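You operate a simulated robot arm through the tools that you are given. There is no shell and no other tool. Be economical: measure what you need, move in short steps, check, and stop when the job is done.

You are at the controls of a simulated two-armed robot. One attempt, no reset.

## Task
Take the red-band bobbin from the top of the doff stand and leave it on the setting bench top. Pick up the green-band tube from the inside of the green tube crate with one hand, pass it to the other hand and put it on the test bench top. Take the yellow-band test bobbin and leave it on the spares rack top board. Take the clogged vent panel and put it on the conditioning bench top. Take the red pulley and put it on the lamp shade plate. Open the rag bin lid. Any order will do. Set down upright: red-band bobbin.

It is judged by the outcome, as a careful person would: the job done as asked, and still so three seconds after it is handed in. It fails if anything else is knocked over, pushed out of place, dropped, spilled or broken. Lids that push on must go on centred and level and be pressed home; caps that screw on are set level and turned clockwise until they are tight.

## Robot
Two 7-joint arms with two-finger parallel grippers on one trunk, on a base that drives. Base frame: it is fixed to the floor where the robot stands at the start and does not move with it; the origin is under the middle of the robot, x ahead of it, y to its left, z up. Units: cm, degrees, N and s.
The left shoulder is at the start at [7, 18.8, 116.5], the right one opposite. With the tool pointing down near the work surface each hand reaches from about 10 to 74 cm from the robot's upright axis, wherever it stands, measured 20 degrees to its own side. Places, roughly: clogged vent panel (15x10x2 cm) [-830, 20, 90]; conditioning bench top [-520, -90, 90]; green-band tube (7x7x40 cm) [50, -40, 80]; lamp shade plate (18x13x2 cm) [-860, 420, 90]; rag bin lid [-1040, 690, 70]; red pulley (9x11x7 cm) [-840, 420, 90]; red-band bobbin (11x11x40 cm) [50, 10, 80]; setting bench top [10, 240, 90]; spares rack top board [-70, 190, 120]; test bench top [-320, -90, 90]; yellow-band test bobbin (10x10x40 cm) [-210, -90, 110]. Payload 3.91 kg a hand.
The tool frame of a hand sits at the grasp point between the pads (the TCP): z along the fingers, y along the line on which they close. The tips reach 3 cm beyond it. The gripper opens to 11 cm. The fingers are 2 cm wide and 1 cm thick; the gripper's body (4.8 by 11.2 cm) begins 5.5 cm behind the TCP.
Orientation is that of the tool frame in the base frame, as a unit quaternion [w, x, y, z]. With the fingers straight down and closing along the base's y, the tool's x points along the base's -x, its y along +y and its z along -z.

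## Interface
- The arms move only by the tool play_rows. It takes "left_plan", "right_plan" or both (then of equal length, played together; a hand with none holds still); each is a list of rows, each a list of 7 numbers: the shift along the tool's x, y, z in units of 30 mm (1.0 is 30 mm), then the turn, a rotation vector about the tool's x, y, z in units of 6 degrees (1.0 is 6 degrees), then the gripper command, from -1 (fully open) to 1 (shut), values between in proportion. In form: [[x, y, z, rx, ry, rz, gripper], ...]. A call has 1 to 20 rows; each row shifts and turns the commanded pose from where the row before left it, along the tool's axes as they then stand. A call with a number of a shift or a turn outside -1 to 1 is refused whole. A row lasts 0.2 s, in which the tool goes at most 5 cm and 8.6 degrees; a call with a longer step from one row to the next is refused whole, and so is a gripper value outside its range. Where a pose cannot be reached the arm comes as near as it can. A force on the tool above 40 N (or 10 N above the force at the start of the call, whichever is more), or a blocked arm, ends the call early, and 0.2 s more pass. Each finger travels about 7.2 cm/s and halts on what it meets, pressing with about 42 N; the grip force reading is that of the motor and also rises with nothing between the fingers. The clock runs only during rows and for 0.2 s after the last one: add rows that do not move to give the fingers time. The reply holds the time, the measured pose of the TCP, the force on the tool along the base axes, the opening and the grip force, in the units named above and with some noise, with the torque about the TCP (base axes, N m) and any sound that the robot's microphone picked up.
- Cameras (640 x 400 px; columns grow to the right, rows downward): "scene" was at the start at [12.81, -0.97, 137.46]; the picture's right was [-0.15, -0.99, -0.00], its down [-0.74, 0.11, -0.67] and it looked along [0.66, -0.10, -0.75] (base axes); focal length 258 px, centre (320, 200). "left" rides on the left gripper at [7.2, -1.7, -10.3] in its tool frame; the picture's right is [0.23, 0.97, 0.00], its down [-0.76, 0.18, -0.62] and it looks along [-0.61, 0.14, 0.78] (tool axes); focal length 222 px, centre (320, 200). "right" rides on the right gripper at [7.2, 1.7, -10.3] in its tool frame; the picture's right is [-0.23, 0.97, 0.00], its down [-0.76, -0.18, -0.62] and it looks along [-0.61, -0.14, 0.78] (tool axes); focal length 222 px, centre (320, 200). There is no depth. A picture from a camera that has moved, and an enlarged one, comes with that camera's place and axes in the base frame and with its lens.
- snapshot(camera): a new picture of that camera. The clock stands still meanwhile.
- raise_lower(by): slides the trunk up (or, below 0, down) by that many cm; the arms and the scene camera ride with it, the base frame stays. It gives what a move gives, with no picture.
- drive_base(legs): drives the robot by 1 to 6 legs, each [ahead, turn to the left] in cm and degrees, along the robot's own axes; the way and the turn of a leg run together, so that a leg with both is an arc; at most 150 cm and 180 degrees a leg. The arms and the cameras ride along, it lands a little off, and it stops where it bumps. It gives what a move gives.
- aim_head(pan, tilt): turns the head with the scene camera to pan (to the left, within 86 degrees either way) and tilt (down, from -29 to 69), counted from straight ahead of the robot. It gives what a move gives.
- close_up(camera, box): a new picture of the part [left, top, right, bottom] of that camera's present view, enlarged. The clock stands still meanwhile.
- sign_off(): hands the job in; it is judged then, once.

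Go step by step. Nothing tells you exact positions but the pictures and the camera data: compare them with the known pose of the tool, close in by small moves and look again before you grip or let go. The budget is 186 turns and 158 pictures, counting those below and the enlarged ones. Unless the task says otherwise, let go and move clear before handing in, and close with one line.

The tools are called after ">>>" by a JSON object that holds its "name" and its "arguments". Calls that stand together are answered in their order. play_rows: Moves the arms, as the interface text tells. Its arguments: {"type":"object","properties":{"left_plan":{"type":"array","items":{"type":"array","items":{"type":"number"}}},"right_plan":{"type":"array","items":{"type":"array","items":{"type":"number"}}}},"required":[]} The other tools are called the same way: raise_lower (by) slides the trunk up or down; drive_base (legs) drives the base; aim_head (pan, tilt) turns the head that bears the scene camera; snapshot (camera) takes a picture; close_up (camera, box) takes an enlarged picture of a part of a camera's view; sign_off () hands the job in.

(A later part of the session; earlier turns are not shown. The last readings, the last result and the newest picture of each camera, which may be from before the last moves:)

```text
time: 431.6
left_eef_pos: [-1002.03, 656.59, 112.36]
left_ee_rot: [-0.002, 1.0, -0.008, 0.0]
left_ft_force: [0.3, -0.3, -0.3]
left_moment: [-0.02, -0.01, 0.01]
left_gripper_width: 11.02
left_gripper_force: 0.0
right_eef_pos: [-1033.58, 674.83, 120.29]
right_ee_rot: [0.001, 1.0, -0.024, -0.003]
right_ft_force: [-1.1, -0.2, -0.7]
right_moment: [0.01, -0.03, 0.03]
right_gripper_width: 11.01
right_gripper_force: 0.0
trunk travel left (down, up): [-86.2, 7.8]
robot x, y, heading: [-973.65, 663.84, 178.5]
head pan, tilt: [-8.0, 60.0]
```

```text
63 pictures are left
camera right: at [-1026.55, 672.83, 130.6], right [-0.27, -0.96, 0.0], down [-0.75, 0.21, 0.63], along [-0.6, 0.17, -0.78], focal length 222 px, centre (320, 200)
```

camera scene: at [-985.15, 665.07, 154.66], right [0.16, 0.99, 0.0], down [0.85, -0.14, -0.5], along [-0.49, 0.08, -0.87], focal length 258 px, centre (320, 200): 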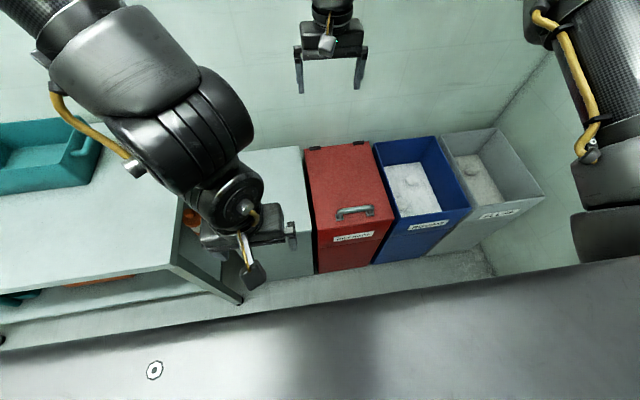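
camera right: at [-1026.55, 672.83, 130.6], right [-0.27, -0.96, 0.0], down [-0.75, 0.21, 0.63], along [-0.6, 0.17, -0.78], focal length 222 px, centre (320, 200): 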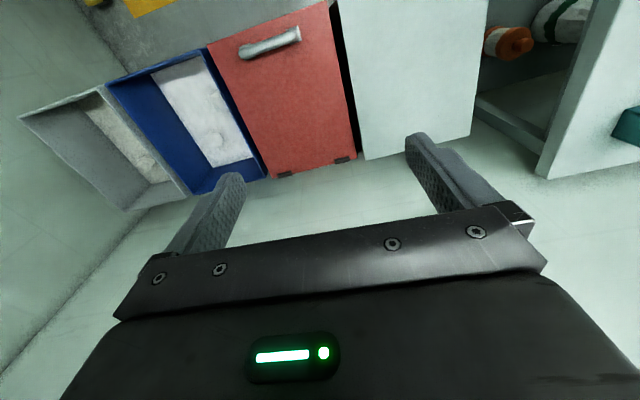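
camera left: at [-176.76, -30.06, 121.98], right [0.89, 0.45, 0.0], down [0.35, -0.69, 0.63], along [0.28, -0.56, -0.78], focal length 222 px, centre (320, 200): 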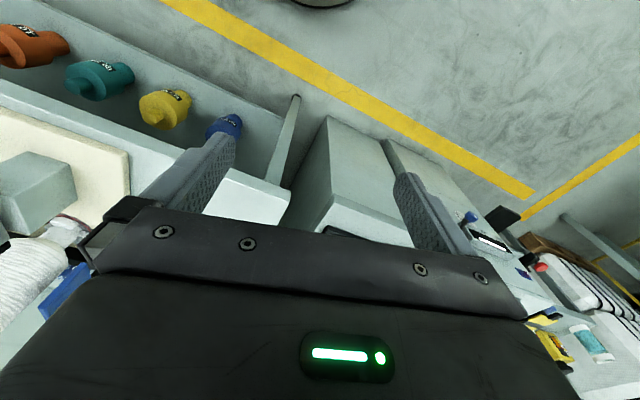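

The handle bar is at about (-1026.7, 684.5, 69.5), the hinge at x≈-1062. I move 10 cm closer and roll the right hand 90° so its fingers can close across the bar.

>>> {"name": "drive_base", "arguments": {"legs": [[10, 1.5]]}}

>>> {"name": "play_rows", "arguments": {"right_plan": [[0.5, 0, 0, 0, 0, 1, -1], [0.5, 0, 0, 0, 0, 1, -1], [0.5, 0, 0, 0, 0, 1, -1], [0, 0, 0, 0, 0, 1, -1], [0, 0, 0, 0, 0, 1, -1], [0, 0, 0, 0, 0, 1, -1], [0, 0, 0, 0, 0, 1, -1], [0, 0, 0, 0, 0, 1, -1], [0, 0, 0, 0, 0, 1, -1], [0, 0, 0, 0, 0, 1, -1], [0, 0, 0, 0, 0, 1, -1], [0, 0, 0, 0, 0, 1, -1], [0, 0, 0, 0, 0, 1, -1], [0, 0, 0, 0, 0, 1, -1], [0, 0, 0, 0, 0, 1, -1], [0, 0, 0, 0, 0, 0, -1]]}}

>>> {"name": "snapshot", "arguments": {"camera": "right"}}

```text
time: 432.7
left_eef_pos: [-1010.41, 656.34, 112.8]
left_ee_rot: [-0.001, 1.0, 0.003, -0.007]
left_ft_force: [0.7, 0.1, 0.4]
left_moment: [-0.03, 0.03, -0.06]
left_gripper_width: 11.01
left_gripper_force: 0.1
right_eef_pos: [-1042.52, 673.75, 121.18]
right_ee_rot: [0.002, 1.0, -0.011, -0.01]
right_ft_force: [0.0, 0.2, 1.0]
right_moment: [-0.02, 0.01, 0.03]
right_gripper_width: 11.01
right_gripper_force: 0.0
trunk travel left (down, up): [-86.2, 7.8]
robot x, y, heading: [-983.23, 663.95, -179.9]
head pan, tilt: [-8.0, 60.0]
```

```text
time: 436.1
left_eef_pos: [-1011.51, 656.07, 112.42]
left_ee_rot: [-0.002, 1.0, 0.002, -0.002]
left_ft_force: [-1.0, -0.5, 0.3]
left_moment: [-0.01, 0.0, -0.01]
left_gripper_width: 10.99
left_gripper_force: 0.1
right_eef_pos: [-1041.09, 671.9, 120.65]
right_ee_rot: [0.002, 0.993, -0.115, -0.005]
right_ft_force: [-0.9, 0.6, -0.2]
right_moment: [0.03, 0.01, 0.03]
right_gripper_width: 11.02
right_gripper_force: 0.1
right hand out of reach, approached as far as the arm can: row 2, 3, 4, 5, 6, 7, 8, 9, 10, 11, 12, 13, 14, 15
trunk travel left (down, up): [-86.2, 7.8]
robot x, y, heading: [-983.63, 663.68, -179.8]
head pan, tilt: [-8.0, 60.0]
```

```text
62 pictures are left
camera right: at [-1034.44, 668.62, 130.92], right [-0.44, -0.9, 0.01], down [-0.7, 0.35, 0.63], along [-0.57, 0.27, -0.78], focal length 222 px, centre (320, 200)
```

right: 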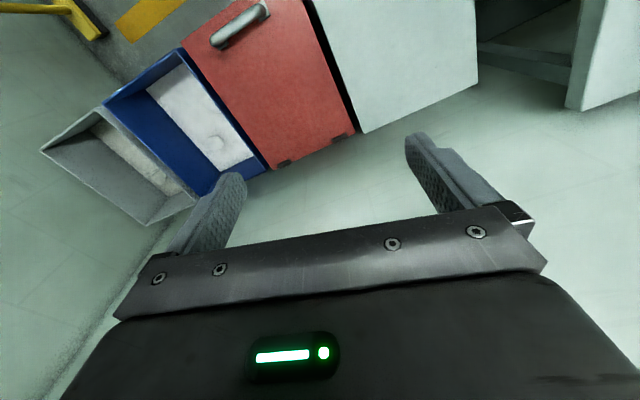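

The roll is not possible in that extended posture. I bring the hand lower and nearer, right above the handle, and try there.

>>> {"name": "play_rows", "arguments": {"right_plan": [[0, 0, 0, 0, 0, -1, -1], [0, 0, 0, 0, 0, -1, -1], [0.47, -0.42, 0.9, 0, 0, -0.2, -1], [0.47, -0.42, 0.9, 0, 0, 0, -1], [0.47, -0.42, 0.9, 0, 0, 0, -1], [0.47, -0.42, 0.9, 0, 0, 0, -1], [0.47, -0.42, 0.9, 0, 0, 0, -1], [0.47, -0.42, 0.9, 0, 0, 0, -1], [0.47, -0.42, 0.9, 0, 0, 0, -1], [0.47, -0.42, 0.9, 0, 0, 0, -1], [0.47, -0.42, 0.9, 0, 0, 0, -1], [0.47, -0.42, 0.9, 0, 0, 0, -1], [0, 0, 0, 0, 0, 1, -1], [0, 0, 0, 0, 0, 1, -1], [0, 0, 0, 0, 0, 1, -1], [0, 0, 0, 0, 0, 1, -1], [0, 0, 0, 0, 0, 1, -1], [0, 0, 0, 0, 0, 1, -1]]}}

>>> {"name": "snapshot", "arguments": {"camera": "scene"}}

```text
time: 439.9
left_eef_pos: [-1011.57, 656.07, 112.36]
left_ee_rot: [-0.002, 1.0, 0.002, -0.002]
left_ft_force: [0.2, -0.9, -0.6]
left_moment: [0.0, -0.01, -0.02]
left_gripper_width: 10.99
left_gripper_force: 0.0
right_eef_pos: [-1033.75, 688.76, 87.59]
right_ee_rot: [0.004, 0.951, -0.309, -0.002]
right_ft_force: [0.2, -0.1, -0.6]
right_moment: [0.01, -0.01, -0.03]
right_gripper_width: 10.99
right_gripper_force: 0.1
right hand out of reach, approached as far as the arm can: row 14, 15, 16, 17, 18
trunk travel left (down, up): [-86.2, 7.8]
robot x, y, heading: [-983.24, 663.7, -180.0]
head pan, tilt: [-8.0, 60.0]
```

```text
61 pictures are left
camera scene: at [-995.22, 665.03, 154.65], right [0.14, 0.99, 0.0], down [0.86, -0.12, -0.5], along [-0.49, 0.07, -0.87], focal length 258 px, centre (320, 200)
```

scene: 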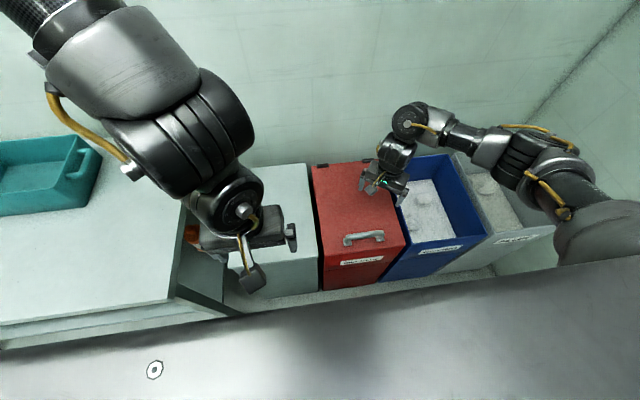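

I can keep the arm in its comfortable posture and use the trunk for height instead. I bring the right hand up above the handle at comfortable height, roll it there, and then lower the trunk.

>>> {"name": "play_rows", "arguments": {"right_plan": [[0, 0, -1, 0, 0, -1, -1], [0, 0, -1, 0, 0, -1, -1], [0, 0, -1, 0, 0, -1, -1], [0, 0, -1, 0, 0, -1, -1], [0, 0, -1, 0, 0, -1, -1], [0, 0, -1, 0, 0, -1, -1], [0.6, 0.4, -1, 0, 0, 0, -1], [0.6, 0.4, -1, 0, 0, 0, -1], [0.6, 0.4, -1, 0, 0, 0, -1], [0.6, 0.4, -1, 0, 0, 0, -1], [0, 0, 0, 0, 0, 0, -1]]}}

>>> {"name": "play_rows", "arguments": {"right_plan": [[0, 0, 0, 0, 0, 1, -1], [0, 0, 0, 0, 0, 1, -1], [0, 0, 0, 0, 0, 1, -1], [0, 0, 0, 0, 0, 1, -1], [0, 0, 0, 0, 0, 1, -1], [0, 0, 0, 0, 0, 1, -1], [0, 0, 0, 0, 0, 1, -1], [0, 0, 0, 0, 0, 1, -1], [0, 0, 0, 0, 0, 1, -1], [0, 0, 0, 0, 0, 1, -1], [0, 0, 0, 0, 0, 1, -1], [0, 0, 0, 0, 0, 1, -1], [0, 0, 0, 0, 0, 1, -1], [0, 0, 0, 0, 0, 1, -1], [0, 0, 0, 0, 0, 1, -1]]}}

```text
time: 442.3
left_eef_pos: [-1011.42, 656.15, 112.36]
left_ee_rot: [-0.001, 1.0, 0.003, -0.001]
left_ft_force: [0.6, 0.5, 0.6]
left_moment: [-0.02, -0.02, 0.0]
left_gripper_width: 11.01
left_gripper_force: 0.1
right_eef_pos: [-1030.42, 686.7, 116.58]
right_ee_rot: [0.002, 1.0, 0.002, -0.004]
right_ft_force: [0.7, -0.7, 0.1]
right_moment: [0.02, -0.01, 0.0]
right_gripper_width: 11.0
right_gripper_force: 0.0
right hand out of reach, approached as far as the arm can: row 8, 9, 10
trunk travel left (down, up): [-86.2, 7.8]
robot x, y, heading: [-983.65, 663.7, -180.0]
head pan, tilt: [-8.0, 60.0]
```

```text
time: 445.5
left_eef_pos: [-1011.39, 656.1, 112.4]
left_ee_rot: [-0.002, 1.0, 0.002, -0.002]
left_ft_force: [0.3, -1.0, 0.2]
left_moment: [0.02, -0.02, 0.0]
left_gripper_width: 10.98
left_gripper_force: 0.0
right_eef_pos: [-1039.5, 693.32, 117.07]
right_ee_rot: [0.002, 0.973, -0.231, -0.003]
right_ft_force: [-0.1, -0.2, 0.4]
right_moment: [0.01, -0.03, 0.04]
right_gripper_width: 11.01
right_gripper_force: 0.0
right hand out of reach, approached as far as the arm can: row 1, 2, 3, 4, 5, 6, 7, 8, 9, 10, 11, 12, 13, 14, 15
trunk travel left (down, up): [-86.2, 7.8]
robot x, y, heading: [-983.98, 664.04, -179.8]
head pan, tilt: [-8.0, 60.0]
```

That direction is blocked by the wrist; I try the opposite roll.

>>> {"name": "play_rows", "arguments": {"right_plan": [[0, 0, 0, 0, 0, -1, -1], [0, 0, 0, 0, 0, -1, -1], [0, 0, 0, 0, 0, -1, -1], [0, 0, 0, 0, 0, -1, -1], [0, 0, 0, 0, 0, -1, -1], [0, 0, 0, 0, 0, -1, -1], [0, 0, 0, 0, 0, -1, -1], [0, 0, 0, 0, 0, -1, -1], [0, 0, 0, 0, 0, -1, -1], [0, 0, 0, 0, 0, -1, -1], [0, 0, 0, 0, 0, -1, -1], [0, 0, 0, 0, 0, -1, -1], [0, 0, 0, 0, 0, -1, -1], [0, 0, 0, 0, 0, -1, -1], [0, 0, 0, 0, 0, -1, -1], [0, 0, 0, 0, 0, -1, -1], [0, 0, 0, 0, 0, -1, -1], [0, 0, 0, 0, 0, -1, -1], [0, 0, 0, 0, 0, -1, -1], [0, 0, 0, 0, 0, -0.5, -1]]}}

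>>> {"name": "snapshot", "arguments": {"camera": "scene"}}

```text
time: 449.7
left_eef_pos: [-1011.46, 656.11, 112.46]
left_ee_rot: [-0.002, 1.0, 0.002, -0.002]
left_ft_force: [0.6, 0.6, 0.0]
left_moment: [0.0, 0.01, 0.03]
left_gripper_width: 11.02
left_gripper_force: 0.0
right_eef_pos: [-1039.41, 693.32, 117.05]
right_ee_rot: [-0.001, 0.705, 0.71, -0.004]
right_ft_force: [0.7, 0.2, 0.0]
right_moment: [-0.03, -0.01, 0.02]
right_gripper_width: 11.01
right_gripper_force: 0.1
trunk travel left (down, up): [-86.2, 7.8]
robot x, y, heading: [-983.42, 664.11, -179.6]
head pan, tilt: [-8.0, 60.0]
```

```text
60 pictures are left
camera scene: at [-995.17, 664.98, 154.65], right [0.14, 0.99, 0.0], down [0.86, -0.12, -0.5], along [-0.5, 0.07, -0.87], focal length 258 px, centre (320, 200)
```

scene: 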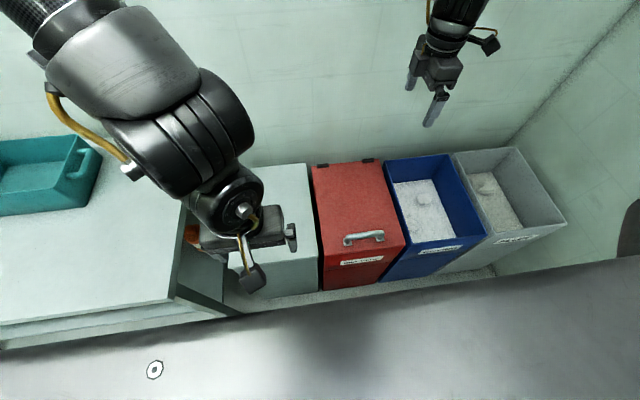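

The opposite roll works: the fingers now close along x. I bring the hand over the handle and lower partway.

>>> {"name": "play_rows", "arguments": {"right_plan": [[-0.26, 0.385, 0.97, 0, 0, 0, -1], [-0.26, 0.385, 0.97, 0, 0, 0, -1], [-0.26, 0.385, 0.97, 0, 0, 0, -1], [-0.26, 0.385, 0.97, 0, 0, 0, -1], [-0.26, 0.385, 0.97, 0, 0, 0, -1], [-0.26, 0.385, 0.97, 0, 0, 0, -1], [-0.26, 0.385, 0.97, 0, 0, 0, -1], [-0.26, 0.385, 0.97, 0, 0, 0, -1], [-0.26, 0.385, 0.97, 0, 0, 0, -1], [-0.26, 0.385, 0.97, 0, 0, 0, -1], [-0.26, 0.385, 0.97, 0, 0, 0, -1], [0, 0, 0, 0, 0, 0, -1]]}}

>>> {"name": "snapshot", "arguments": {"camera": "right"}}

>>> {"name": "snapshot", "arguments": {"camera": "scene"}}

```text
time: 452.3
left_eef_pos: [-1011.44, 656.09, 112.47]
left_ee_rot: [-0.002, 1.0, 0.002, -0.001]
left_ft_force: [0.3, 0.4, 1.3]
left_moment: [0.02, 0.02, -0.01]
left_gripper_width: 11.02
left_gripper_force: 0.1
right_eef_pos: [-1026.7, 684.62, 85.06]
right_ee_rot: [0.0, 0.705, 0.709, -0.004]
right_ft_force: [0.2, -0.3, -0.5]
right_moment: [0.04, 0.02, 0.0]
right_gripper_width: 11.01
right_gripper_force: 0.1
trunk travel left (down, up): [-86.2, 7.8]
robot x, y, heading: [-983.44, 663.72, -179.9]
head pan, tilt: [-8.0, 60.0]
```

```text
59 pictures are left
camera right: at [-1025.09, 691.93, 95.35], right [0.97, -0.22, -0.01], down [-0.17, -0.76, 0.63], along [-0.14, -0.61, -0.78], focal length 222 px, centre (320, 200)
```

right: 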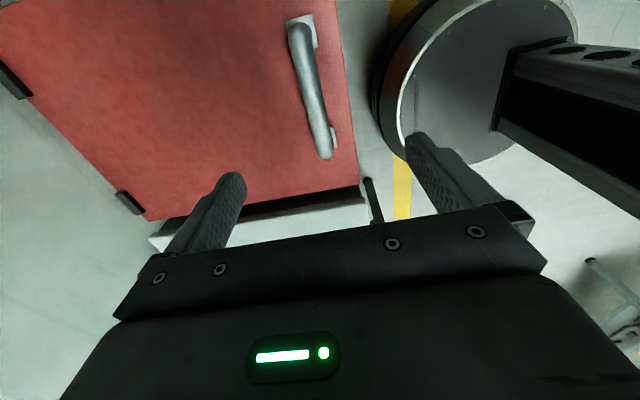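

```text
58 pictures are left
camera scene: at [-995.16, 664.96, 154.65], right [0.14, 0.99, 0.0], down [0.86, -0.12, -0.5], along [-0.5, 0.07, -0.87], focal length 258 px, centre (320, 200)
```

scene: 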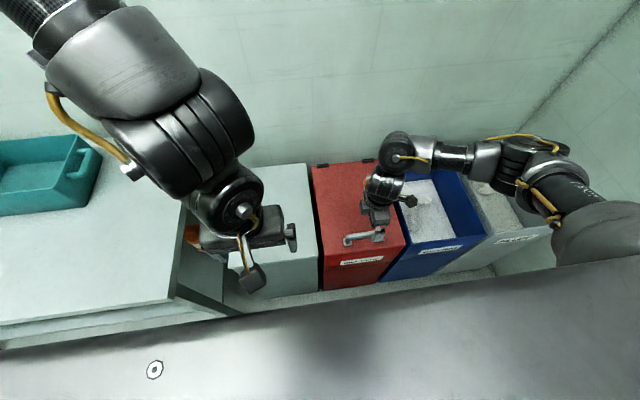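

The bar's centre refines to about (-1027.8, 685, 67). I shift slightly and lower further, then look again.

>>> {"name": "play_rows", "arguments": {"right_plan": [[0.1, -0.35, 0.8, 0, 0, 0, -1], [0, 0, 0.9, 0, 0, 0, -1], [0, 0, 0.9, 0, 0, 0, -1], [0, 0, 0.9, 0, 0, 0, -1], [0, 0, 0.5, 0, 0, 0, -1], [0, 0, 0, 0, 0, 0, -1]]}}

>>> {"name": "snapshot", "arguments": {"camera": "right"}}

>>> {"name": "close_up", "arguments": {"camera": "scene", "box": [300, 140, 460, 300]}}

```text
time: 453.7
left_eef_pos: [-1011.44, 656.07, 112.41]
left_ee_rot: [-0.002, 1.0, 0.003, -0.002]
left_ft_force: [0.5, -0.3, 0.3]
left_moment: [0.01, -0.01, -0.01]
left_gripper_width: 11.0
left_gripper_force: 0.0
right_eef_pos: [-1027.83, 684.86, 73.03]
right_ee_rot: [0.0, 0.705, 0.709, -0.004]
right_ft_force: [0.4, -0.3, 0.5]
right_moment: [0.01, 0.0, 0.02]
right_gripper_width: 10.99
right_gripper_force: 0.0
trunk travel left (down, up): [-86.2, 7.8]
robot x, y, heading: [-983.86, 663.73, -179.8]
head pan, tilt: [-8.0, 60.0]
```

```text
57 pictures are left
camera right: at [-1026.33, 692.09, 83.29], right [0.98, -0.22, 0.0], down [-0.17, -0.76, 0.63], along [-0.14, -0.61, -0.78], focal length 222 px, centre (320, 200)
```

right: 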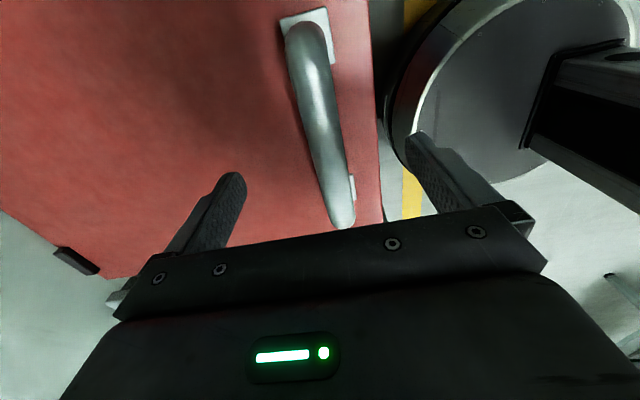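

```text
2.50 times, centred on (380, 220) of scene
camera zoom: at [-995.16, 664.96, 154.65], right [0.14, 0.99, 0.0], down [0.86, -0.12, -0.5], along [-0.5, 0.07, -0.87], focal length 646 px, centre (170, 150)
```

zoom: 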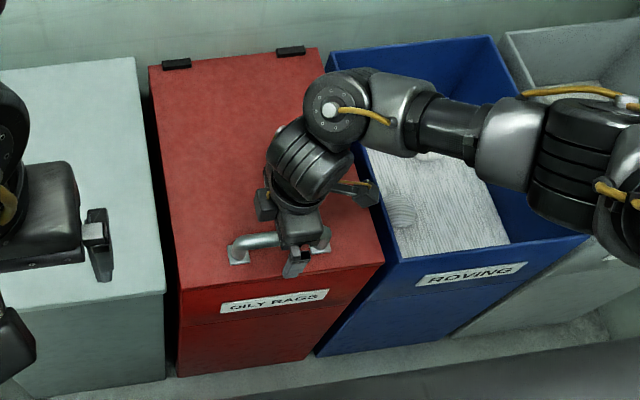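

The bar's top is at z≈70 between the fingers. I lower 2.5 cm and close on it.

>>> {"name": "play_rows", "arguments": {"right_plan": [[0, 0.1, 0.4, 0, 0, 0, -1], [0, 0, 0.4, 0, 0, 0, -1], [0, 0, 0, 0, 0, 0, 0], [0, 0, 0, 0, 0, 0, 0.6], [0, 0, 0, 0, 0, 0, 1], [0, 0, 0, 0, 0, 0, 1], [0, 0, 0, 0, 0, 0, 1], [0, 0, 0, 0, 0, 0, 1]]}}

>>> {"name": "snapshot", "arguments": {"camera": "right"}}

```text
time: 455.5
left_eef_pos: [-1011.15, 655.97, 112.45]
left_ee_rot: [-0.003, 1.0, 0.002, -0.003]
left_ft_force: [0.0, 0.8, -1.3]
left_moment: [-0.05, 0.0, 0.03]
left_gripper_width: 10.99
left_gripper_force: 0.0
right_eef_pos: [-1027.25, 684.72, 70.69]
right_ee_rot: [0.0, 0.705, 0.709, -0.003]
right_ft_force: [28.8, -2.7, -3.0]
right_moment: [0.19, -0.39, -0.75]
right_gripper_width: 2.18
right_gripper_force: 44.9
trunk travel left (down, up): [-86.2, 7.8]
robot x, y, heading: [-983.34, 663.94, -180.0]
head pan, tilt: [-8.0, 60.0]
```

```text
55 pictures are left
camera right: at [-1025.7, 691.98, 81.0], right [0.98, -0.22, 0.0], down [-0.17, -0.76, 0.63], along [-0.14, -0.61, -0.78], focal length 222 px, centre (320, 200)
```

right: 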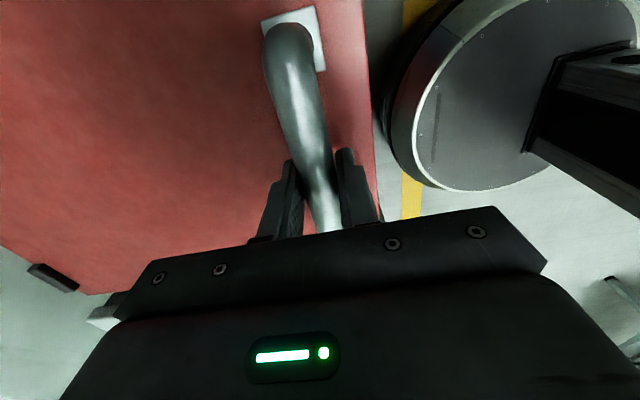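

The bar is gripped. I relax the sideways force and lift the lid along its arc by about 10° first.

>>> {"name": "play_rows", "arguments": {"right_plan": [[0, 0.07, 0, 0, 0, 0, 1], [0, -0.05, -0.4, 0, 0, 0, 1], [0, -0.08, -0.4, 0, 0, 0, 1], [0, -0.1, -0.4, 0, 0, 0, 1], [0, -0.12, -0.4, 0, 0, 0, 1], [0, -0.12, -0.4, 0, 0, 0, 1], [0, 0, 0, 0, 0, 0, 1]]}}

```text
time: 457.1
left_eef_pos: [-1011.09, 655.98, 112.51]
left_ee_rot: [-0.002, 1.0, 0.003, -0.005]
left_ft_force: [-0.1, -0.1, 0.3]
left_moment: [-0.03, 0.03, 0.03]
left_gripper_width: 10.99
left_gripper_force: 0.0
right_eef_pos: [-1028.5, 684.71, 76.79]
right_ee_rot: [0.0, 0.704, 0.71, -0.004]
right_ft_force: [32.1, -13.3, 4.4]
right_moment: [-0.28, -0.42, -0.46]
right_gripper_width: 2.15
right_gripper_force: 45.1
trunk travel left (down, up): [-86.2, 7.8]
robot x, y, heading: [-983.58, 664.13, -180.0]
head pan, tilt: [-8.0, 60.0]
```

>>> {"name": "play_rows", "arguments": {"right_plan": [[-0.04, 0.1, 0, 0, 0, 0, 1], [0, 0, 0, 0, 0, 0, 1]]}}

>>> {"name": "snapshot", "arguments": {"camera": "scene"}}

```text
time: 457.7
left_eef_pos: [-1011.13, 656.01, 112.45]
left_ee_rot: [-0.002, 1.0, 0.003, -0.003]
left_ft_force: [-0.5, 0.1, -0.9]
left_moment: [0.03, 0.0, -0.02]
left_gripper_width: 11.02
left_gripper_force: 0.1
right_eef_pos: [-1028.5, 684.77, 76.8]
right_ee_rot: [-0.002, 0.706, 0.709, -0.005]
right_ft_force: [18.8, -7.4, 5.4]
right_moment: [-1.21, 0.06, -0.37]
right_gripper_width: 2.16
right_gripper_force: 44.7
trunk travel left (down, up): [-86.2, 7.8]
robot x, y, heading: [-983.62, 664.12, -180.0]
head pan, tilt: [-8.0, 60.0]
```

```text
54 pictures are left
camera scene: at [-994.82, 664.8, 154.69], right [0.14, 0.99, 0.0], down [0.86, -0.12, -0.5], along [-0.5, 0.07, -0.86], focal length 258 px, centre (320, 200)
```

scene: 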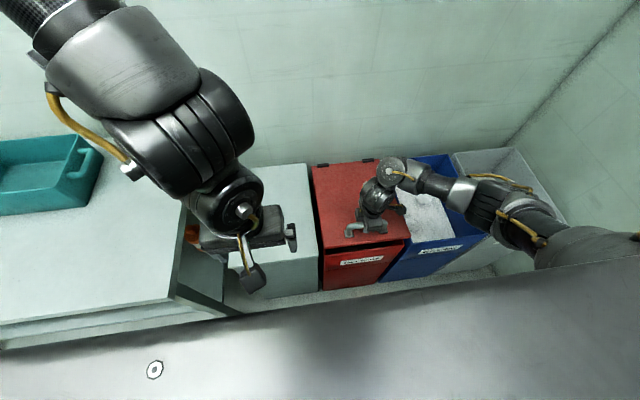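

The lid is lifting freely. I continue along the arc.

>>> {"name": "play_rows", "arguments": {"right_plan": [[-0.04, 0.12, 0, 0, 0, 0, 1], [0, -0.15, -0.45, 0, 0, 0, 1], [0, -0.18, -0.45, 0, 0, 0, 1], [0, -0.2, -0.45, 0, 0, 0, 1], [0, -0.22, -0.45, 0, 0, 0, 1], [0, -0.24, -0.45, 0, 0, 0, 1], [0, -0.25, -0.43, 0, 0, 0, 1], [0, 0, 0, 0, 0, 0, 1]]}}

```text
time: 459.5
left_eef_pos: [-1011.54, 656.14, 112.34]
left_ee_rot: [-0.001, 1.0, 0.001, -0.003]
left_ft_force: [0.6, 1.0, 0.0]
left_moment: [0.01, 0.01, 0.01]
left_gripper_width: 11.0
left_gripper_force: 0.0
right_eef_pos: [-1031.75, 684.75, 84.65]
right_ee_rot: [-0.001, 0.706, 0.709, -0.004]
right_ft_force: [5.4, 8.1, -1.4]
right_moment: [0.87, -0.26, -0.19]
right_gripper_width: 2.13
right_gripper_force: 44.6
trunk travel left (down, up): [-86.2, 7.8]
robot x, y, heading: [-983.76, 663.69, -180.0]
head pan, tilt: [-8.0, 60.0]
```

>>> {"name": "play_rows", "arguments": {"right_plan": [[0, -0.29, -0.52, 0, 0, 0, 1], [0, -0.29, -0.52, 0, 0, 0, 1], [0, -0.3, -0.4, 0, 0, 0, 1], [0, -0.3, -0.4, 0, 0, 0, 1], [0, -0.35, -0.37, 0, 0, 0, 1], [0, -0.35, -0.37, 0, 0, 0, 1], [0, -0.37, -0.35, 0, 0, 0, 1], [0, -0.37, -0.35, 0, 0, 0, 1], [0, 0, 0, 0, 0, 0, 1]]}}

>>> {"name": "snapshot", "arguments": {"camera": "scene"}}

```text
time: 461.5
left_eef_pos: [-1011.59, 656.15, 112.31]
left_ee_rot: [-0.001, 1.0, 0.003, -0.002]
left_ft_force: [-0.3, 0.1, 0.9]
left_moment: [0.01, -0.02, 0.01]
left_gripper_width: 11.01
left_gripper_force: 0.1
right_eef_pos: [-1039.77, 684.67, 94.63]
right_ee_rot: [0.001, 0.705, 0.71, -0.004]
right_ft_force: [1.3, 3.2, -4.8]
right_moment: [-0.19, -0.32, -0.23]
right_gripper_width: 2.16
right_gripper_force: 45.2
trunk travel left (down, up): [-86.2, 7.8]
robot x, y, heading: [-983.57, 663.99, -180.0]
head pan, tilt: [-8.0, 60.0]
```

```text
53 pictures are left
camera scene: at [-995.21, 665.06, 154.65], right [0.14, 0.99, 0.0], down [0.86, -0.12, -0.5], along [-0.49, 0.07, -0.87], focal length 258 px, centre (320, 200)
```

scene: 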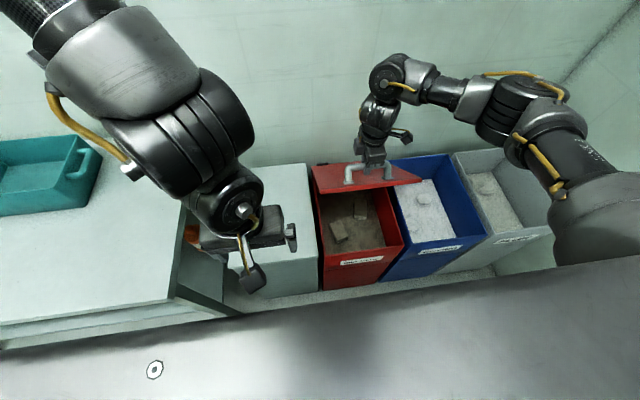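

At 45° with light forces. I carry on to about 75°.

>>> {"name": "play_rows", "arguments": {"right_plan": [[0, -0.4, -0.3, 0, 0, 0, 1], [0, -0.4, -0.3, 0, 0, 0, 1], [0, -0.43, -0.27, 0, 0, 0, 1], [0, -0.43, -0.27, 0, 0, 0, 1], [0, -0.45, -0.23, 0, 0, 0, 1], [0, -0.45, -0.23, 0, 0, 0, 1], [0, -0.47, -0.2, 0, 0, 0, 1], [0, -0.47, -0.2, 0, 0, 0, 1], [0, -0.48, -0.15, 0, 0, 0, 1], [0, -0.48, -0.15, 0, 0, 0, 1], [0, -0.5, -0.12, 0, 0, 0, 1], [0, -0.5, -0.12, 0, 0, 0, 1], [0, 0, 0, 0, 0, 0, 1]]}}

>>> {"name": "snapshot", "arguments": {"camera": "scene"}}

```text
time: 463.8
left_eef_pos: [-1015.31, 653.81, 114.07]
left_ee_rot: [0.006, 0.998, 0.037, -0.047]
left_ft_force: [-0.8, 0.8, 0.0]
left_moment: [0.03, 0.01, -0.01]
left_gripper_width: 10.98
left_gripper_force: 0.1
right_eef_pos: [-1053.26, 683.71, 101.83]
right_ee_rot: [0.007, 0.703, 0.711, -0.011]
right_ft_force: [5.2, 17.2, -0.4]
right_moment: [-0.89, -0.22, -0.17]
right_gripper_width: 2.18
right_gripper_force: 45.0
trunk travel left (down, up): [-86.2, 7.8]
robot x, y, heading: [-983.96, 663.71, 180.0]
head pan, tilt: [-8.0, 60.0]
stopped in row 11 (left hand): the arm was blocked; the commanded pose is now the measured one
```

```text
52 pictures are left
camera scene: at [-995.12, 665.14, 154.62], right [0.14, 0.99, 0.0], down [0.86, -0.12, -0.5], along [-0.5, 0.07, -0.87], focal length 258 px, centre (320, 200)
```

scene: 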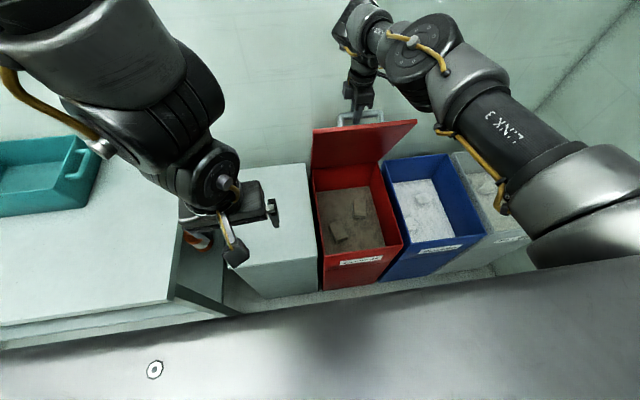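

The lid is at about 75°; the arms touched each other a little. I move the left hand forward and outward, out of the way.

>>> {"name": "play_rows", "arguments": {"left_plan": [[-0.5, 0.3, 0, 0, 0, 0, -1], [-0.5, 0.5, 0, 0, 0, 0, -1], [-0.5, 0.5, 0, 0, 0, 0, -1], [-0.5, 0.5, 0, 0, 0, 0, -1], [-0.5, 0.5, 0, 0, 0, 0, -1], [0, 0.5, 0, 0, 0, 0, -1], [0, 0, 0, 0, 0, 0, -1]], "right_plan": [[0, 0, 0, 0, 0, 0, 1], [0, 0, 0, 0, 0, 0, 1], [0, 0, 0, 0, 0, 0, 1], [0, 0, 0, 0, 0, 0, 1], [0, 0, 0, 0, 0, 0, 1], [0, 0, 0, 0, 0, 0, 1], [0, 0, 0, 0, 0, 0, 1]]}}

>>> {"name": "play_rows", "arguments": {"right_plan": [[-0.05, -0.45, -0.13, 0, 0, 0, 1], [0, -0.45, -0.13, 0, 0, 0, 1], [0, -0.45, -0.1, 0, 0, 0, 1], [0, -0.45, -0.05, 0, 0, 0, 1], [0, 0, 0, 0, 0, 0, 1]]}}

>>> {"name": "snapshot", "arguments": {"camera": "scene"}}

```text
time: 465.4
left_eef_pos: [-1022.29, 645.09, 114.86]
left_ee_rot: [0.006, 0.998, 0.038, -0.048]
left_ft_force: [0.1, 0.8, 0.1]
left_moment: [0.01, 0.0, -0.03]
left_gripper_width: 10.96
left_gripper_force: 0.0
right_eef_pos: [-1053.48, 683.69, 101.82]
right_ee_rot: [0.009, 0.701, 0.713, -0.014]
right_ft_force: [0.1, 24.8, 2.9]
right_moment: [0.83, 0.11, -0.82]
right_gripper_width: 2.12
right_gripper_force: 45.0
trunk travel left (down, up): [-86.2, 7.8]
robot x, y, heading: [-983.58, 663.68, -180.1]
head pan, tilt: [-8.0, 60.0]
```

```text
time: 466.6
left_eef_pos: [-1022.31, 645.33, 114.85]
left_ee_rot: [0.007, 0.998, 0.037, -0.047]
left_ft_force: [0.6, 0.0, 0.0]
left_moment: [0.02, -0.01, 0.01]
left_gripper_width: 11.0
left_gripper_force: 0.1
right_eef_pos: [-1054.66, 683.58, 102.16]
right_ee_rot: [0.008, 0.702, 0.712, -0.014]
right_ft_force: [1.0, 28.9, -2.1]
right_moment: [1.15, -0.11, -0.64]
right_gripper_width: 2.18
right_gripper_force: 45.3
right hand out of reach, approached as far as the arm can: row 1, 2, 3, 4
trunk travel left (down, up): [-86.2, 7.8]
robot x, y, heading: [-983.42, 663.98, 180.0]
head pan, tilt: [-8.0, 60.0]
```

```text
51 pictures are left
camera scene: at [-995.24, 665.67, 154.64], right [0.14, 0.99, 0.0], down [0.86, -0.12, -0.5], along [-0.49, 0.07, -0.87], focal length 258 px, centre (320, 200)
```

scene: 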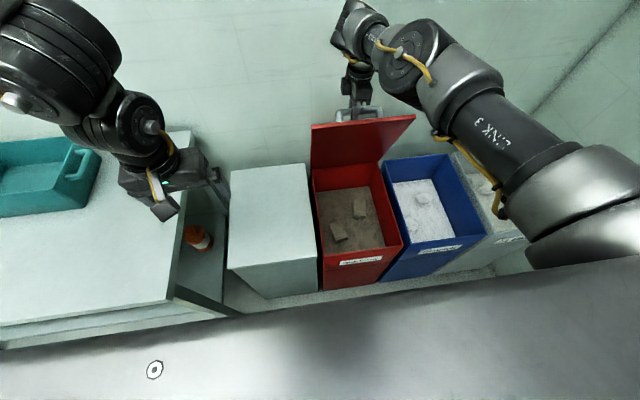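

The right arm is at its reach limit with the lid at about 77°. I turn the left hand forward, closed, to push the lid on from its front side.

>>> {"name": "play_rows", "arguments": {"left_plan": [[0, 0, 0, 0, -1, 0, 1], [0, 0, 0, 0, -1, 0, 1], [0, 0, 0, 0, -1, 0, 1], [0, 0, 0, 0, -1, 0, 1], [0, 0, 0, 0, -1, 0, 1], [0, 0, 0, 0, -1, 0, 1], [0, 0, 0, 0, -1, 0, 1], [0, 0, 0, 0, -1, 0, 1], [0, 0, 0, 0, -1, 0, 1], [0, 0, 0, 0, -1, 0, 1], [0, 0, 0, 0, -1, 0, 1], [0, 0, 0, 0, -1, 0, 1], [0, 0, 0, 0, -1, 0, 1], [0, 0, 0, 0, -1, 0, 1], [0, 0, 0, 0, -1, 0, 1]], "right_plan": [[0.1, 0, 0, 0, 0, 0, 1], [0, 0, 0, 0, 0, 0, 1], [0, 0, 0, 0, 0, 0, 1], [0, 0, 0, 0, 0, 0, 1], [0, 0, 0, 0, 0, 0, 1], [0, 0, 0, 0, 0, 0, 1], [0, 0, 0, 0, 0, 0, 1], [0, 0, 0, 0, 0, 0, 1], [0, 0, 0, 0, 0, 0, 1], [0, 0, 0, 0, 0, 0, 1], [0, 0, 0, 0, 0, 0, 1], [0, 0, 0, 0, 0, 0, 1], [0, 0, 0, 0, 0, 0, 1], [0, 0, 0, 0, 0, 0, 1], [0, 0, 0, 0, 0, 0, 1]]}}

>>> {"name": "snapshot", "arguments": {"camera": "scene"}}

```text
time: 469.2
left_eef_pos: [-1034.41, 647.2, 121.94]
left_ee_rot: [0.03, 0.843, 0.047, -0.535]
left_ft_force: [-0.3, -0.5, 0.4]
left_moment: [0.01, -0.02, -0.04]
left_gripper_width: 0.0
left_gripper_force: 37.6
left hand out of reach, approached as far as the arm can: row 2, 3, 4, 5, 6, 7, 8, 9, 10, 11, 12, 13
right_eef_pos: [-1054.56, 683.54, 102.2]
right_ee_rot: [0.007, 0.703, 0.711, -0.012]
right_ft_force: [0.0, 9.3, -4.1]
right_moment: [-1.18, 0.08, -0.48]
right_gripper_width: 2.16
right_gripper_force: 45.6
trunk travel left (down, up): [-86.2, 7.8]
robot x, y, heading: [-983.1, 663.9, 179.9]
head pan, tilt: [-8.0, 60.0]
stopped in row 13 (left hand): the arm was blocked; the commanded pose is now the measured one
```

```text
50 pictures are left
camera scene: at [-995.33, 665.08, 154.64], right [0.14, 0.99, 0.0], down [0.86, -0.12, -0.5], along [-0.49, 0.07, -0.87], focal length 258 px, centre (320, 200)
```

scene: 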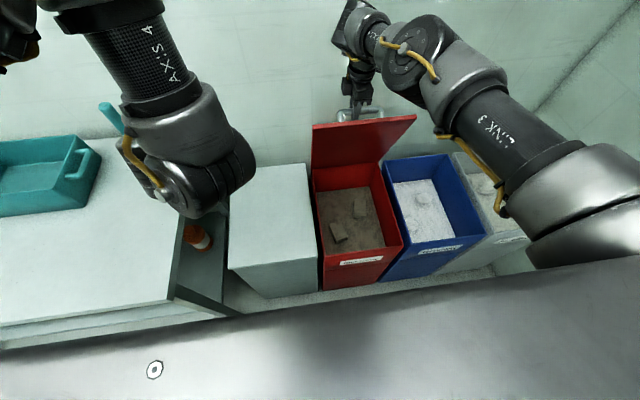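

The left hand now points forward and slightly down. I bring it in front of the lid's underside.

>>> {"name": "play_rows", "arguments": {"left_plan": [[0.86, -0.9, 0.29, 0, 0, 0, 1], [0.86, -0.9, 0.29, 0, 0, 0, 1], [0.86, -0.9, 0.29, 0, 0, 0, 1], [0.86, -0.9, 0.29, 0, 0, 0, 1], [0.86, -0.9, 0.29, 0, 0, 0, 1], [0.86, -0.9, 0.29, 0, 0, 0, 1], [0.86, -0.9, 0.29, 0, 0, 0, 1], [0.86, -0.9, 0.29, 0, 0, 0, 1], [0.86, -0.9, 0.29, 0, 0, 0, 1], [0.86, -0.9, 0.29, 0, 0, 0, 1], [0, 0, 0, 0, 0, 0, 1]]}}

>>> {"name": "snapshot", "arguments": {"camera": "scene"}}

```text
time: 471.6
left_eef_pos: [-1041.98, 672.7, 96.27]
left_ee_rot: [0.032, 0.844, 0.044, -0.534]
left_ft_force: [0.1, 0.1, -0.4]
left_moment: [0.0, 0.02, 0.0]
left_gripper_width: 0.02
left_gripper_force: 37.4
left hand out of reach, approached as far as the arm can: row 1, 2, 3, 4, 5, 6, 7
right_eef_pos: [-1054.62, 683.55, 102.1]
right_ee_rot: [0.009, 0.701, 0.713, -0.014]
right_ft_force: [-0.4, 13.0, -4.9]
right_moment: [0.29, 0.03, -0.83]
right_gripper_width: 2.14
right_gripper_force: 44.8
trunk travel left (down, up): [-86.2, 7.8]
robot x, y, heading: [-983.54, 663.75, -179.6]
head pan, tilt: [-8.0, 60.0]
```

```text
49 pictures are left
camera scene: at [-995.32, 665.38, 154.64], right [0.14, 0.99, 0.0], down [0.86, -0.12, -0.5], along [-0.49, 0.07, -0.87], focal length 258 px, centre (320, 200)
```

scene: 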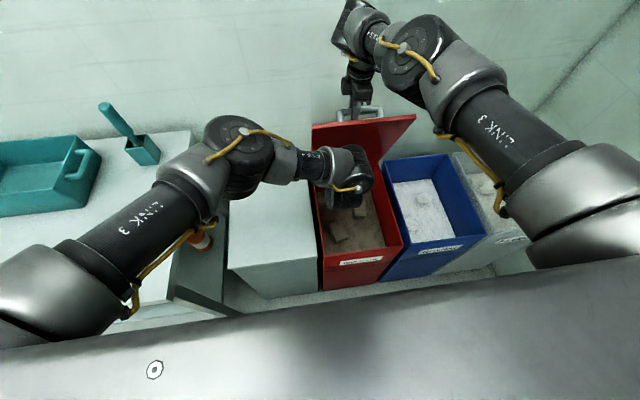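

The left fist faces the lid's underside. I advance until it touches.

>>> {"name": "play_rows", "arguments": {"left_plan": [[-0.21, -0.055, 0.45, 0, 0, 0, 1], [-0.21, -0.055, 0.45, 0, 0, 0, 1], [-0.21, -0.055, 0.45, 0, 0, 0, 1], [-0.21, -0.055, 0.45, 0, 0, 0, 1], [-0.21, -0.055, 0.45, 0, 0, 0, 1], [-0.21, -0.055, 0.45, 0, 0, 0, 1], [-0.1, -0.03, 0.23, 0, 0, 0, 1], [0, 0, 0, 0, 0, 0, 1]]}}

>>> {"name": "snapshot", "arguments": {"camera": "left"}}

```text
time: 472.8
left_eef_pos: [-1047.08, 671.07, 97.07]
left_ee_rot: [0.027, 0.847, 0.041, -0.529]
left_ft_force: [1.8, 1.8, 1.2]
left_moment: [0.03, 0.02, -0.06]
left_gripper_width: 0.0
left_gripper_force: 38.0
left hand out of reach, approached as far as the arm can: row 2, 3, 4, 5
right_eef_pos: [-1054.95, 683.56, 102.18]
right_ee_rot: [0.004, 0.701, 0.713, -0.016]
right_ft_force: [-3.0, 5.9, -4.9]
right_moment: [-1.24, 0.15, -0.77]
right_gripper_width: 2.18
right_gripper_force: 45.2
trunk travel left (down, up): [-86.2, 7.8]
robot x, y, heading: [-983.39, 663.73, -180.0]
head pan, tilt: [-8.0, 60.0]
stopped in row 5 (right hand): the force on the tool passed its limit (the readings are from after the stop); the commanded pose is now the measured one
```

```text
48 pictures are left
camera left: at [-1034.9, 674.11, 94.98], right [0.19, -0.96, -0.2], down [0.24, -0.15, 0.96], along [-0.95, -0.23, 0.2], focal length 222 px, centre (320, 200)
```

left: 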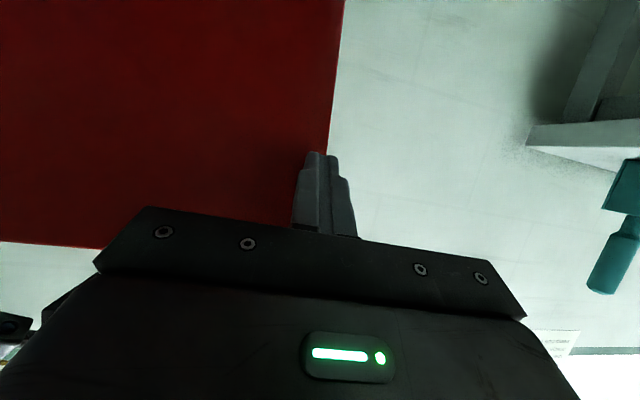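

The fist is right at the lid's edge and the left arm is near its limit too. I shift it 5 cm inward, then drive the base 6 cm closer, which carries the gripped lid toward vertical.

>>> {"name": "play_rows", "arguments": {"left_plan": [[0, -0.5, -0.3, 0, 0, 0, 1], [0, -0.5, 0, 0, 0, 0, 1], [0, -0.5, 0, 0, 0, 0, 1], [0, 0, 0, 0, 0, 0, 1]]}}

>>> {"name": "drive_base", "arguments": {"legs": [[4, 0]]}}

>>> {"name": "snapshot", "arguments": {"camera": "scene"}}

```text
time: 473.8
left_eef_pos: [-1045.02, 672.75, 98.52]
left_ee_rot: [0.027, 0.847, 0.041, -0.53]
left_ft_force: [-0.4, -1.0, 0.7]
left_moment: [0.0, -0.01, 0.05]
left_gripper_width: 0.01
left_gripper_force: 37.3
left hand out of reach, approached as far as the arm can: row 1, 2, 3
right_eef_pos: [-1054.94, 683.65, 102.25]
right_ee_rot: [0.004, 0.7, 0.714, -0.016]
right_ft_force: [0.5, 7.0, -6.2]
right_moment: [0.67, -0.08, -0.97]
right_gripper_width: 2.15
right_gripper_force: 44.9
trunk travel left (down, up): [-86.2, 7.8]
robot x, y, heading: [-983.55, 663.39, -179.5]
head pan, tilt: [-8.0, 60.0]
```

```text
time: 474.7
left_eef_pos: [-1048.66, 672.68, 98.74]
left_ee_rot: [0.027, 0.846, 0.041, -0.531]
left_ft_force: [0.7, -0.9, -0.4]
left_moment: [0.0, 0.0, 0.03]
left_gripper_width: 0.02
left_gripper_force: 37.5
right_eef_pos: [-1058.58, 683.45, 102.68]
right_ee_rot: [0.003, 0.701, 0.713, -0.017]
right_ft_force: [8.2, 9.6, 22.3]
right_moment: [-0.2, -0.24, -0.92]
right_gripper_width: 2.16
right_gripper_force: 44.7
trunk travel left (down, up): [-86.2, 7.8]
robot x, y, heading: [-987.57, 664.25, -180.0]
head pan, tilt: [-8.0, 60.0]
```

```text
47 pictures are left
camera scene: at [-998.69, 665.23, 154.7], right [0.14, 0.99, 0.0], down [0.86, -0.12, -0.5], along [-0.5, 0.07, -0.86], focal length 258 px, centre (320, 200)
```

scene: 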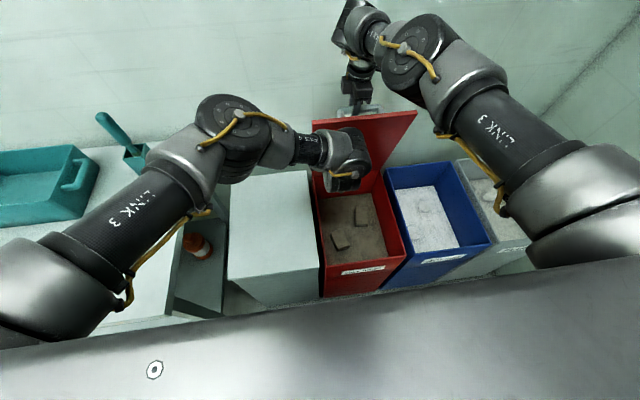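

Lid is near 83°. I raise a touch to follow the arc and drive 4 cm more.

>>> {"name": "raise_lower", "arguments": {"by": 0.5}}

>>> {"name": "drive_base", "arguments": {"legs": [[3.5, 0]]}}

>>> {"name": "play_rows", "arguments": {"right_plan": [[0, -0.2, 0, 0.5, 0, 0, 1], [0, -0.25, 0, 0.5, 0, 0, 1], [0, -0.25, 0, 0.5, 0, 0, 1], [0, -0.25, 0, 0.5, 0, 0, 1], [0, 0, 0, 0, 0, 0, 1]]}}

>>> {"name": "snapshot", "arguments": {"camera": "scene"}}

```text
time: 475.2
left_eef_pos: [-1048.89, 672.81, 99.06]
left_ee_rot: [0.027, 0.847, 0.041, -0.529]
left_ft_force: [-0.4, 0.8, 0.1]
left_moment: [0.02, 0.0, 0.01]
left_gripper_width: 0.0
left_gripper_force: 37.8
right_eef_pos: [-1058.73, 683.43, 102.72]
right_ee_rot: [0.005, 0.701, 0.713, -0.015]
right_ft_force: [0.3, 3.2, -9.1]
right_moment: [-0.02, -0.17, -1.01]
right_gripper_width: 2.18
right_gripper_force: 45.1
trunk travel left (down, up): [-86.7, 7.3]
robot x, y, heading: [-987.47, 664.14, -180.0]
head pan, tilt: [-8.0, 60.0]
```

```text
time: 476.1
left_eef_pos: [-1052.0, 672.75, 99.27]
left_ee_rot: [0.027, 0.846, 0.041, -0.531]
left_ft_force: [-0.5, 0.4, -0.3]
left_moment: [-0.05, 0.01, -0.02]
left_gripper_width: 0.0
left_gripper_force: 37.9
right_eef_pos: [-1061.86, 683.51, 102.93]
right_ee_rot: [0.004, 0.7, 0.714, -0.016]
right_ft_force: [4.3, 5.5, 1.6]
right_moment: [0.23, -0.41, -0.81]
right_gripper_width: 2.18
right_gripper_force: 45.0
trunk travel left (down, up): [-86.7, 7.3]
robot x, y, heading: [-991.29, 663.81, -180.0]
head pan, tilt: [-8.0, 60.0]
```

```text
time: 477.3
left_eef_pos: [-1052.42, 672.83, 99.11]
left_ee_rot: [0.027, 0.847, 0.041, -0.529]
left_ft_force: [0.1, 0.0, 0.1]
left_moment: [0.0, 0.04, -0.01]
left_gripper_width: 0.0
left_gripper_force: 37.7
right_eef_pos: [-1064.99, 683.51, 102.84]
right_ee_rot: [-0.067, 0.698, 0.708, -0.089]
right_ft_force: [5.0, 5.3, -9.9]
right_moment: [0.42, -0.32, -0.64]
right_gripper_width: 2.16
right_gripper_force: 44.8
trunk travel left (down, up): [-86.7, 7.3]
robot x, y, heading: [-991.39, 663.79, -179.9]
head pan, tilt: [-8.0, 60.0]
```

```text
46 pictures are left
camera scene: at [-1002.77, 665.25, 155.13], right [0.14, 0.99, 0.0], down [0.86, -0.12, -0.5], along [-0.49, 0.07, -0.87], focal length 258 px, centre (320, 200)
```

scene: 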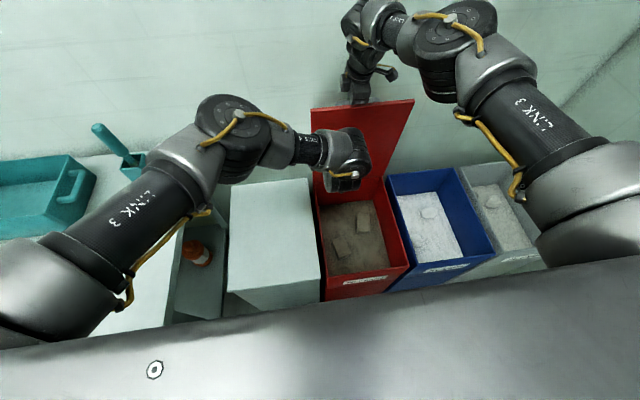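

The lid is about vertical and nothing presses. I push on a few degrees past vertical.

>>> {"name": "play_rows", "arguments": {"right_plan": [[0, -0.28, 0, 0.5, 0, 0, 1], [0, -0.28, 0.05, 0.5, 0, 0, 1], [0, -0.28, 0.08, 0.5, 0, 0, 1], [0, -0.28, 0.1, 0, 0, 0, 1], [0, -0.28, 0.1, 0, 0, 0, 1], [0, 0, 0, 0, 0, 0, 1]]}}

>>> {"name": "snapshot", "arguments": {"camera": "left"}}

```text
time: 478.0
left_eef_pos: [-1052.15, 672.85, 99.24]
left_ee_rot: [0.026, 0.847, 0.04, -0.53]
left_ft_force: [-1.2, -0.6, 0.3]
left_moment: [0.03, 0.0, -0.03]
left_gripper_width: 0.0
left_gripper_force: 37.9
right_eef_pos: [-1066.2, 683.5, 102.87]
right_ee_rot: [-0.104, 0.694, 0.702, -0.122]
right_ft_force: [14.8, 6.7, 6.5]
right_moment: [-1.27, -0.15, 0.09]
right_gripper_width: 2.18
right_gripper_force: 45.4
trunk travel left (down, up): [-86.7, 7.3]
robot x, y, heading: [-991.1, 663.87, 179.6]
head pan, tilt: [-8.0, 60.0]
stopped in row 3 (right hand): the force on the tool passed its limit (the readings are from after the stop); the commanded pose is now the measured one
```

```text
45 pictures are left
camera left: at [-1039.94, 675.78, 97.15], right [0.19, -0.96, -0.2], down [0.24, -0.15, 0.96], along [-0.95, -0.23, 0.2], focal length 222 px, centre (320, 200)
```

left: 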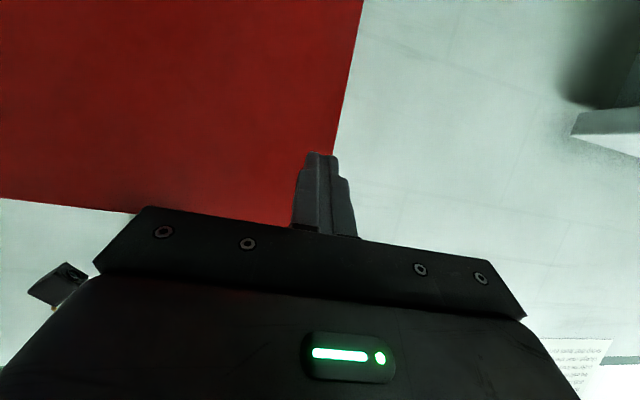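

A firm stop: the handle side probably meets the wall or its limit. The left fist stands ready in front as a catch, so I open the right fingers a little and draw them straight up.

>>> {"name": "play_rows", "arguments": {"right_plan": [[0, 0, 0, 0, 0, 0, 0.6], [0, 0, 0, 0, 0, 0, 0.4], [0, 0, 0, 0, 0, 0, 0.38], [0, 0, 0, 0, 0, 0, 0.38], [0, -0.1, -0.3, 0, 0, 0, 0.38], [0, -0.16, -0.47, 0, 0, 0, 0.38], [0, -0.16, -0.47, 0, 0, 0, 0.38], [0, -0.16, -0.47, 0, 0, 0, 0.38], [0, -0.16, -0.47, 0, 0, 0, 0.38], [0, 0, 0, 0, 0, 0, 0.38]]}}

>>> {"name": "snapshot", "arguments": {"camera": "scene"}}

```text
time: 480.2
left_eef_pos: [-1052.23, 672.79, 99.13]
left_ee_rot: [0.026, 0.847, 0.041, -0.529]
left_ft_force: [-0.1, -0.2, 0.5]
left_moment: [0.01, 0.0, -0.01]
left_gripper_width: 0.02
left_gripper_force: 38.0
right_eef_pos: [-1066.58, 683.57, 109.63]
right_ee_rot: [-0.104, 0.693, 0.703, -0.124]
right_ft_force: [-0.4, 0.6, 0.3]
right_moment: [0.01, 0.01, -0.01]
right_gripper_width: 3.43
right_gripper_force: 0.0
trunk travel left (down, up): [-86.7, 7.3]
robot x, y, heading: [-991.11, 663.68, 179.8]
head pan, tilt: [-8.0, 60.0]
```

```text
44 pictures are left
camera scene: at [-1002.63, 665.07, 155.15], right [0.14, 0.99, 0.0], down [0.86, -0.12, -0.5], along [-0.49, 0.07, -0.87], focal length 258 px, centre (320, 200)
```

scene: 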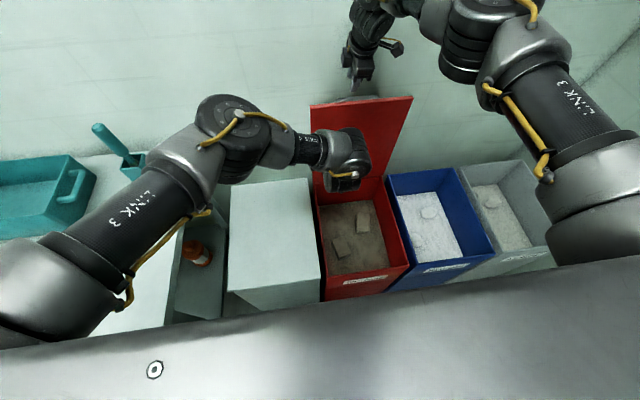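

The lid stays up by itself. I raise the right hand clear over the lid's edge and bring it back, then check the lid.

>>> {"name": "play_rows", "arguments": {"right_plan": [[0, -0.25, -0.8, 0, 0, 0, 0.38], [0, -0.25, -0.8, 0, 0, 0, 0.38], [0, -0.25, -0.8, 0, 0, 0, 0.38], [0, 0.8, -0.3, 0, 0, 0, 0.38], [0, 0.9, -0.3, -0.5, 0, 0, 0.38], [0, 0.9, -0.3, -0.5, 0, 0, 0.38], [0, 0.9, -0.2, -0.5, 0, 0, 0.38], [0, 0.9, 0, -0.5, 0, 0, 0.38], [0, 0.9, 0, -0.5, 0, 0, 0.38], [0, 0, 0, 0, 0, 0, 0.38]]}}

>>> {"name": "snapshot", "arguments": {"camera": "scene"}}

>>> {"name": "snapshot", "arguments": {"camera": "right"}}

```text
time: 482.4
left_eef_pos: [-1052.28, 672.73, 99.15]
left_ee_rot: [0.025, 0.847, 0.04, -0.529]
left_ft_force: [0.0, 0.5, -0.2]
left_moment: [0.0, -0.03, -0.01]
left_gripper_width: 0.0
left_gripper_force: 37.6
right_eef_pos: [-1049.98, 684.26, 116.76]
right_ee_rot: [-0.013, 0.7, 0.713, -0.03]
right_ft_force: [-0.2, -0.8, 0.5]
right_moment: [-0.03, -0.01, 0.01]
right_gripper_width: 3.4
right_gripper_force: 0.1
trunk travel left (down, up): [-86.7, 7.3]
robot x, y, heading: [-990.93, 664.2, 179.7]
head pan, tilt: [-8.0, 60.0]
```

```text
43 pictures are left
camera scene: at [-1002.64, 665.14, 155.15], right [0.14, 0.99, 0.0], down [0.86, -0.12, -0.5], along [-0.49, 0.07, -0.87], focal length 258 px, centre (320, 200)
```

scene: 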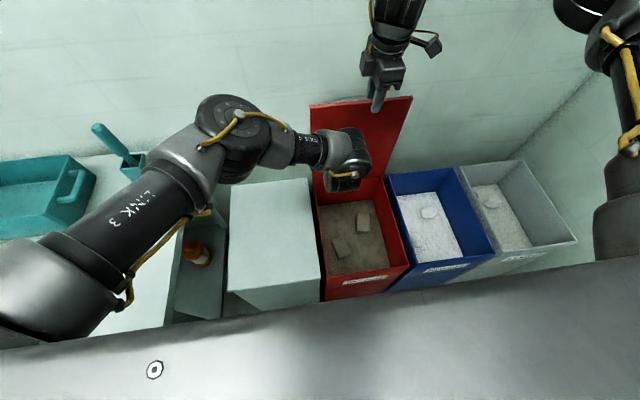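

```text
42 pictures are left
camera right: at [-1047.87, 691.61, 126.76], right [0.98, -0.21, -0.05], down [-0.13, -0.75, 0.65], along [-0.18, -0.63, -0.76], focal length 222 px, centre (320, 200)
```

right: 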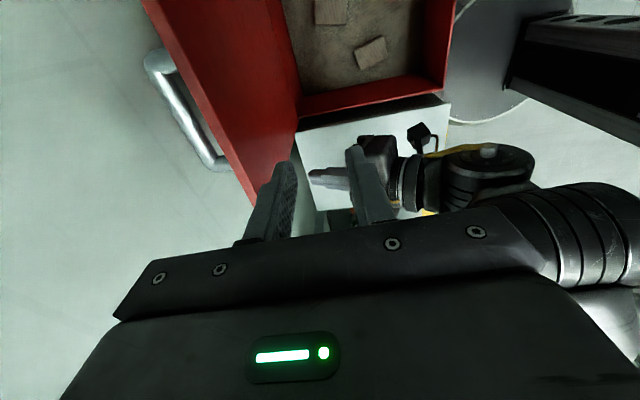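

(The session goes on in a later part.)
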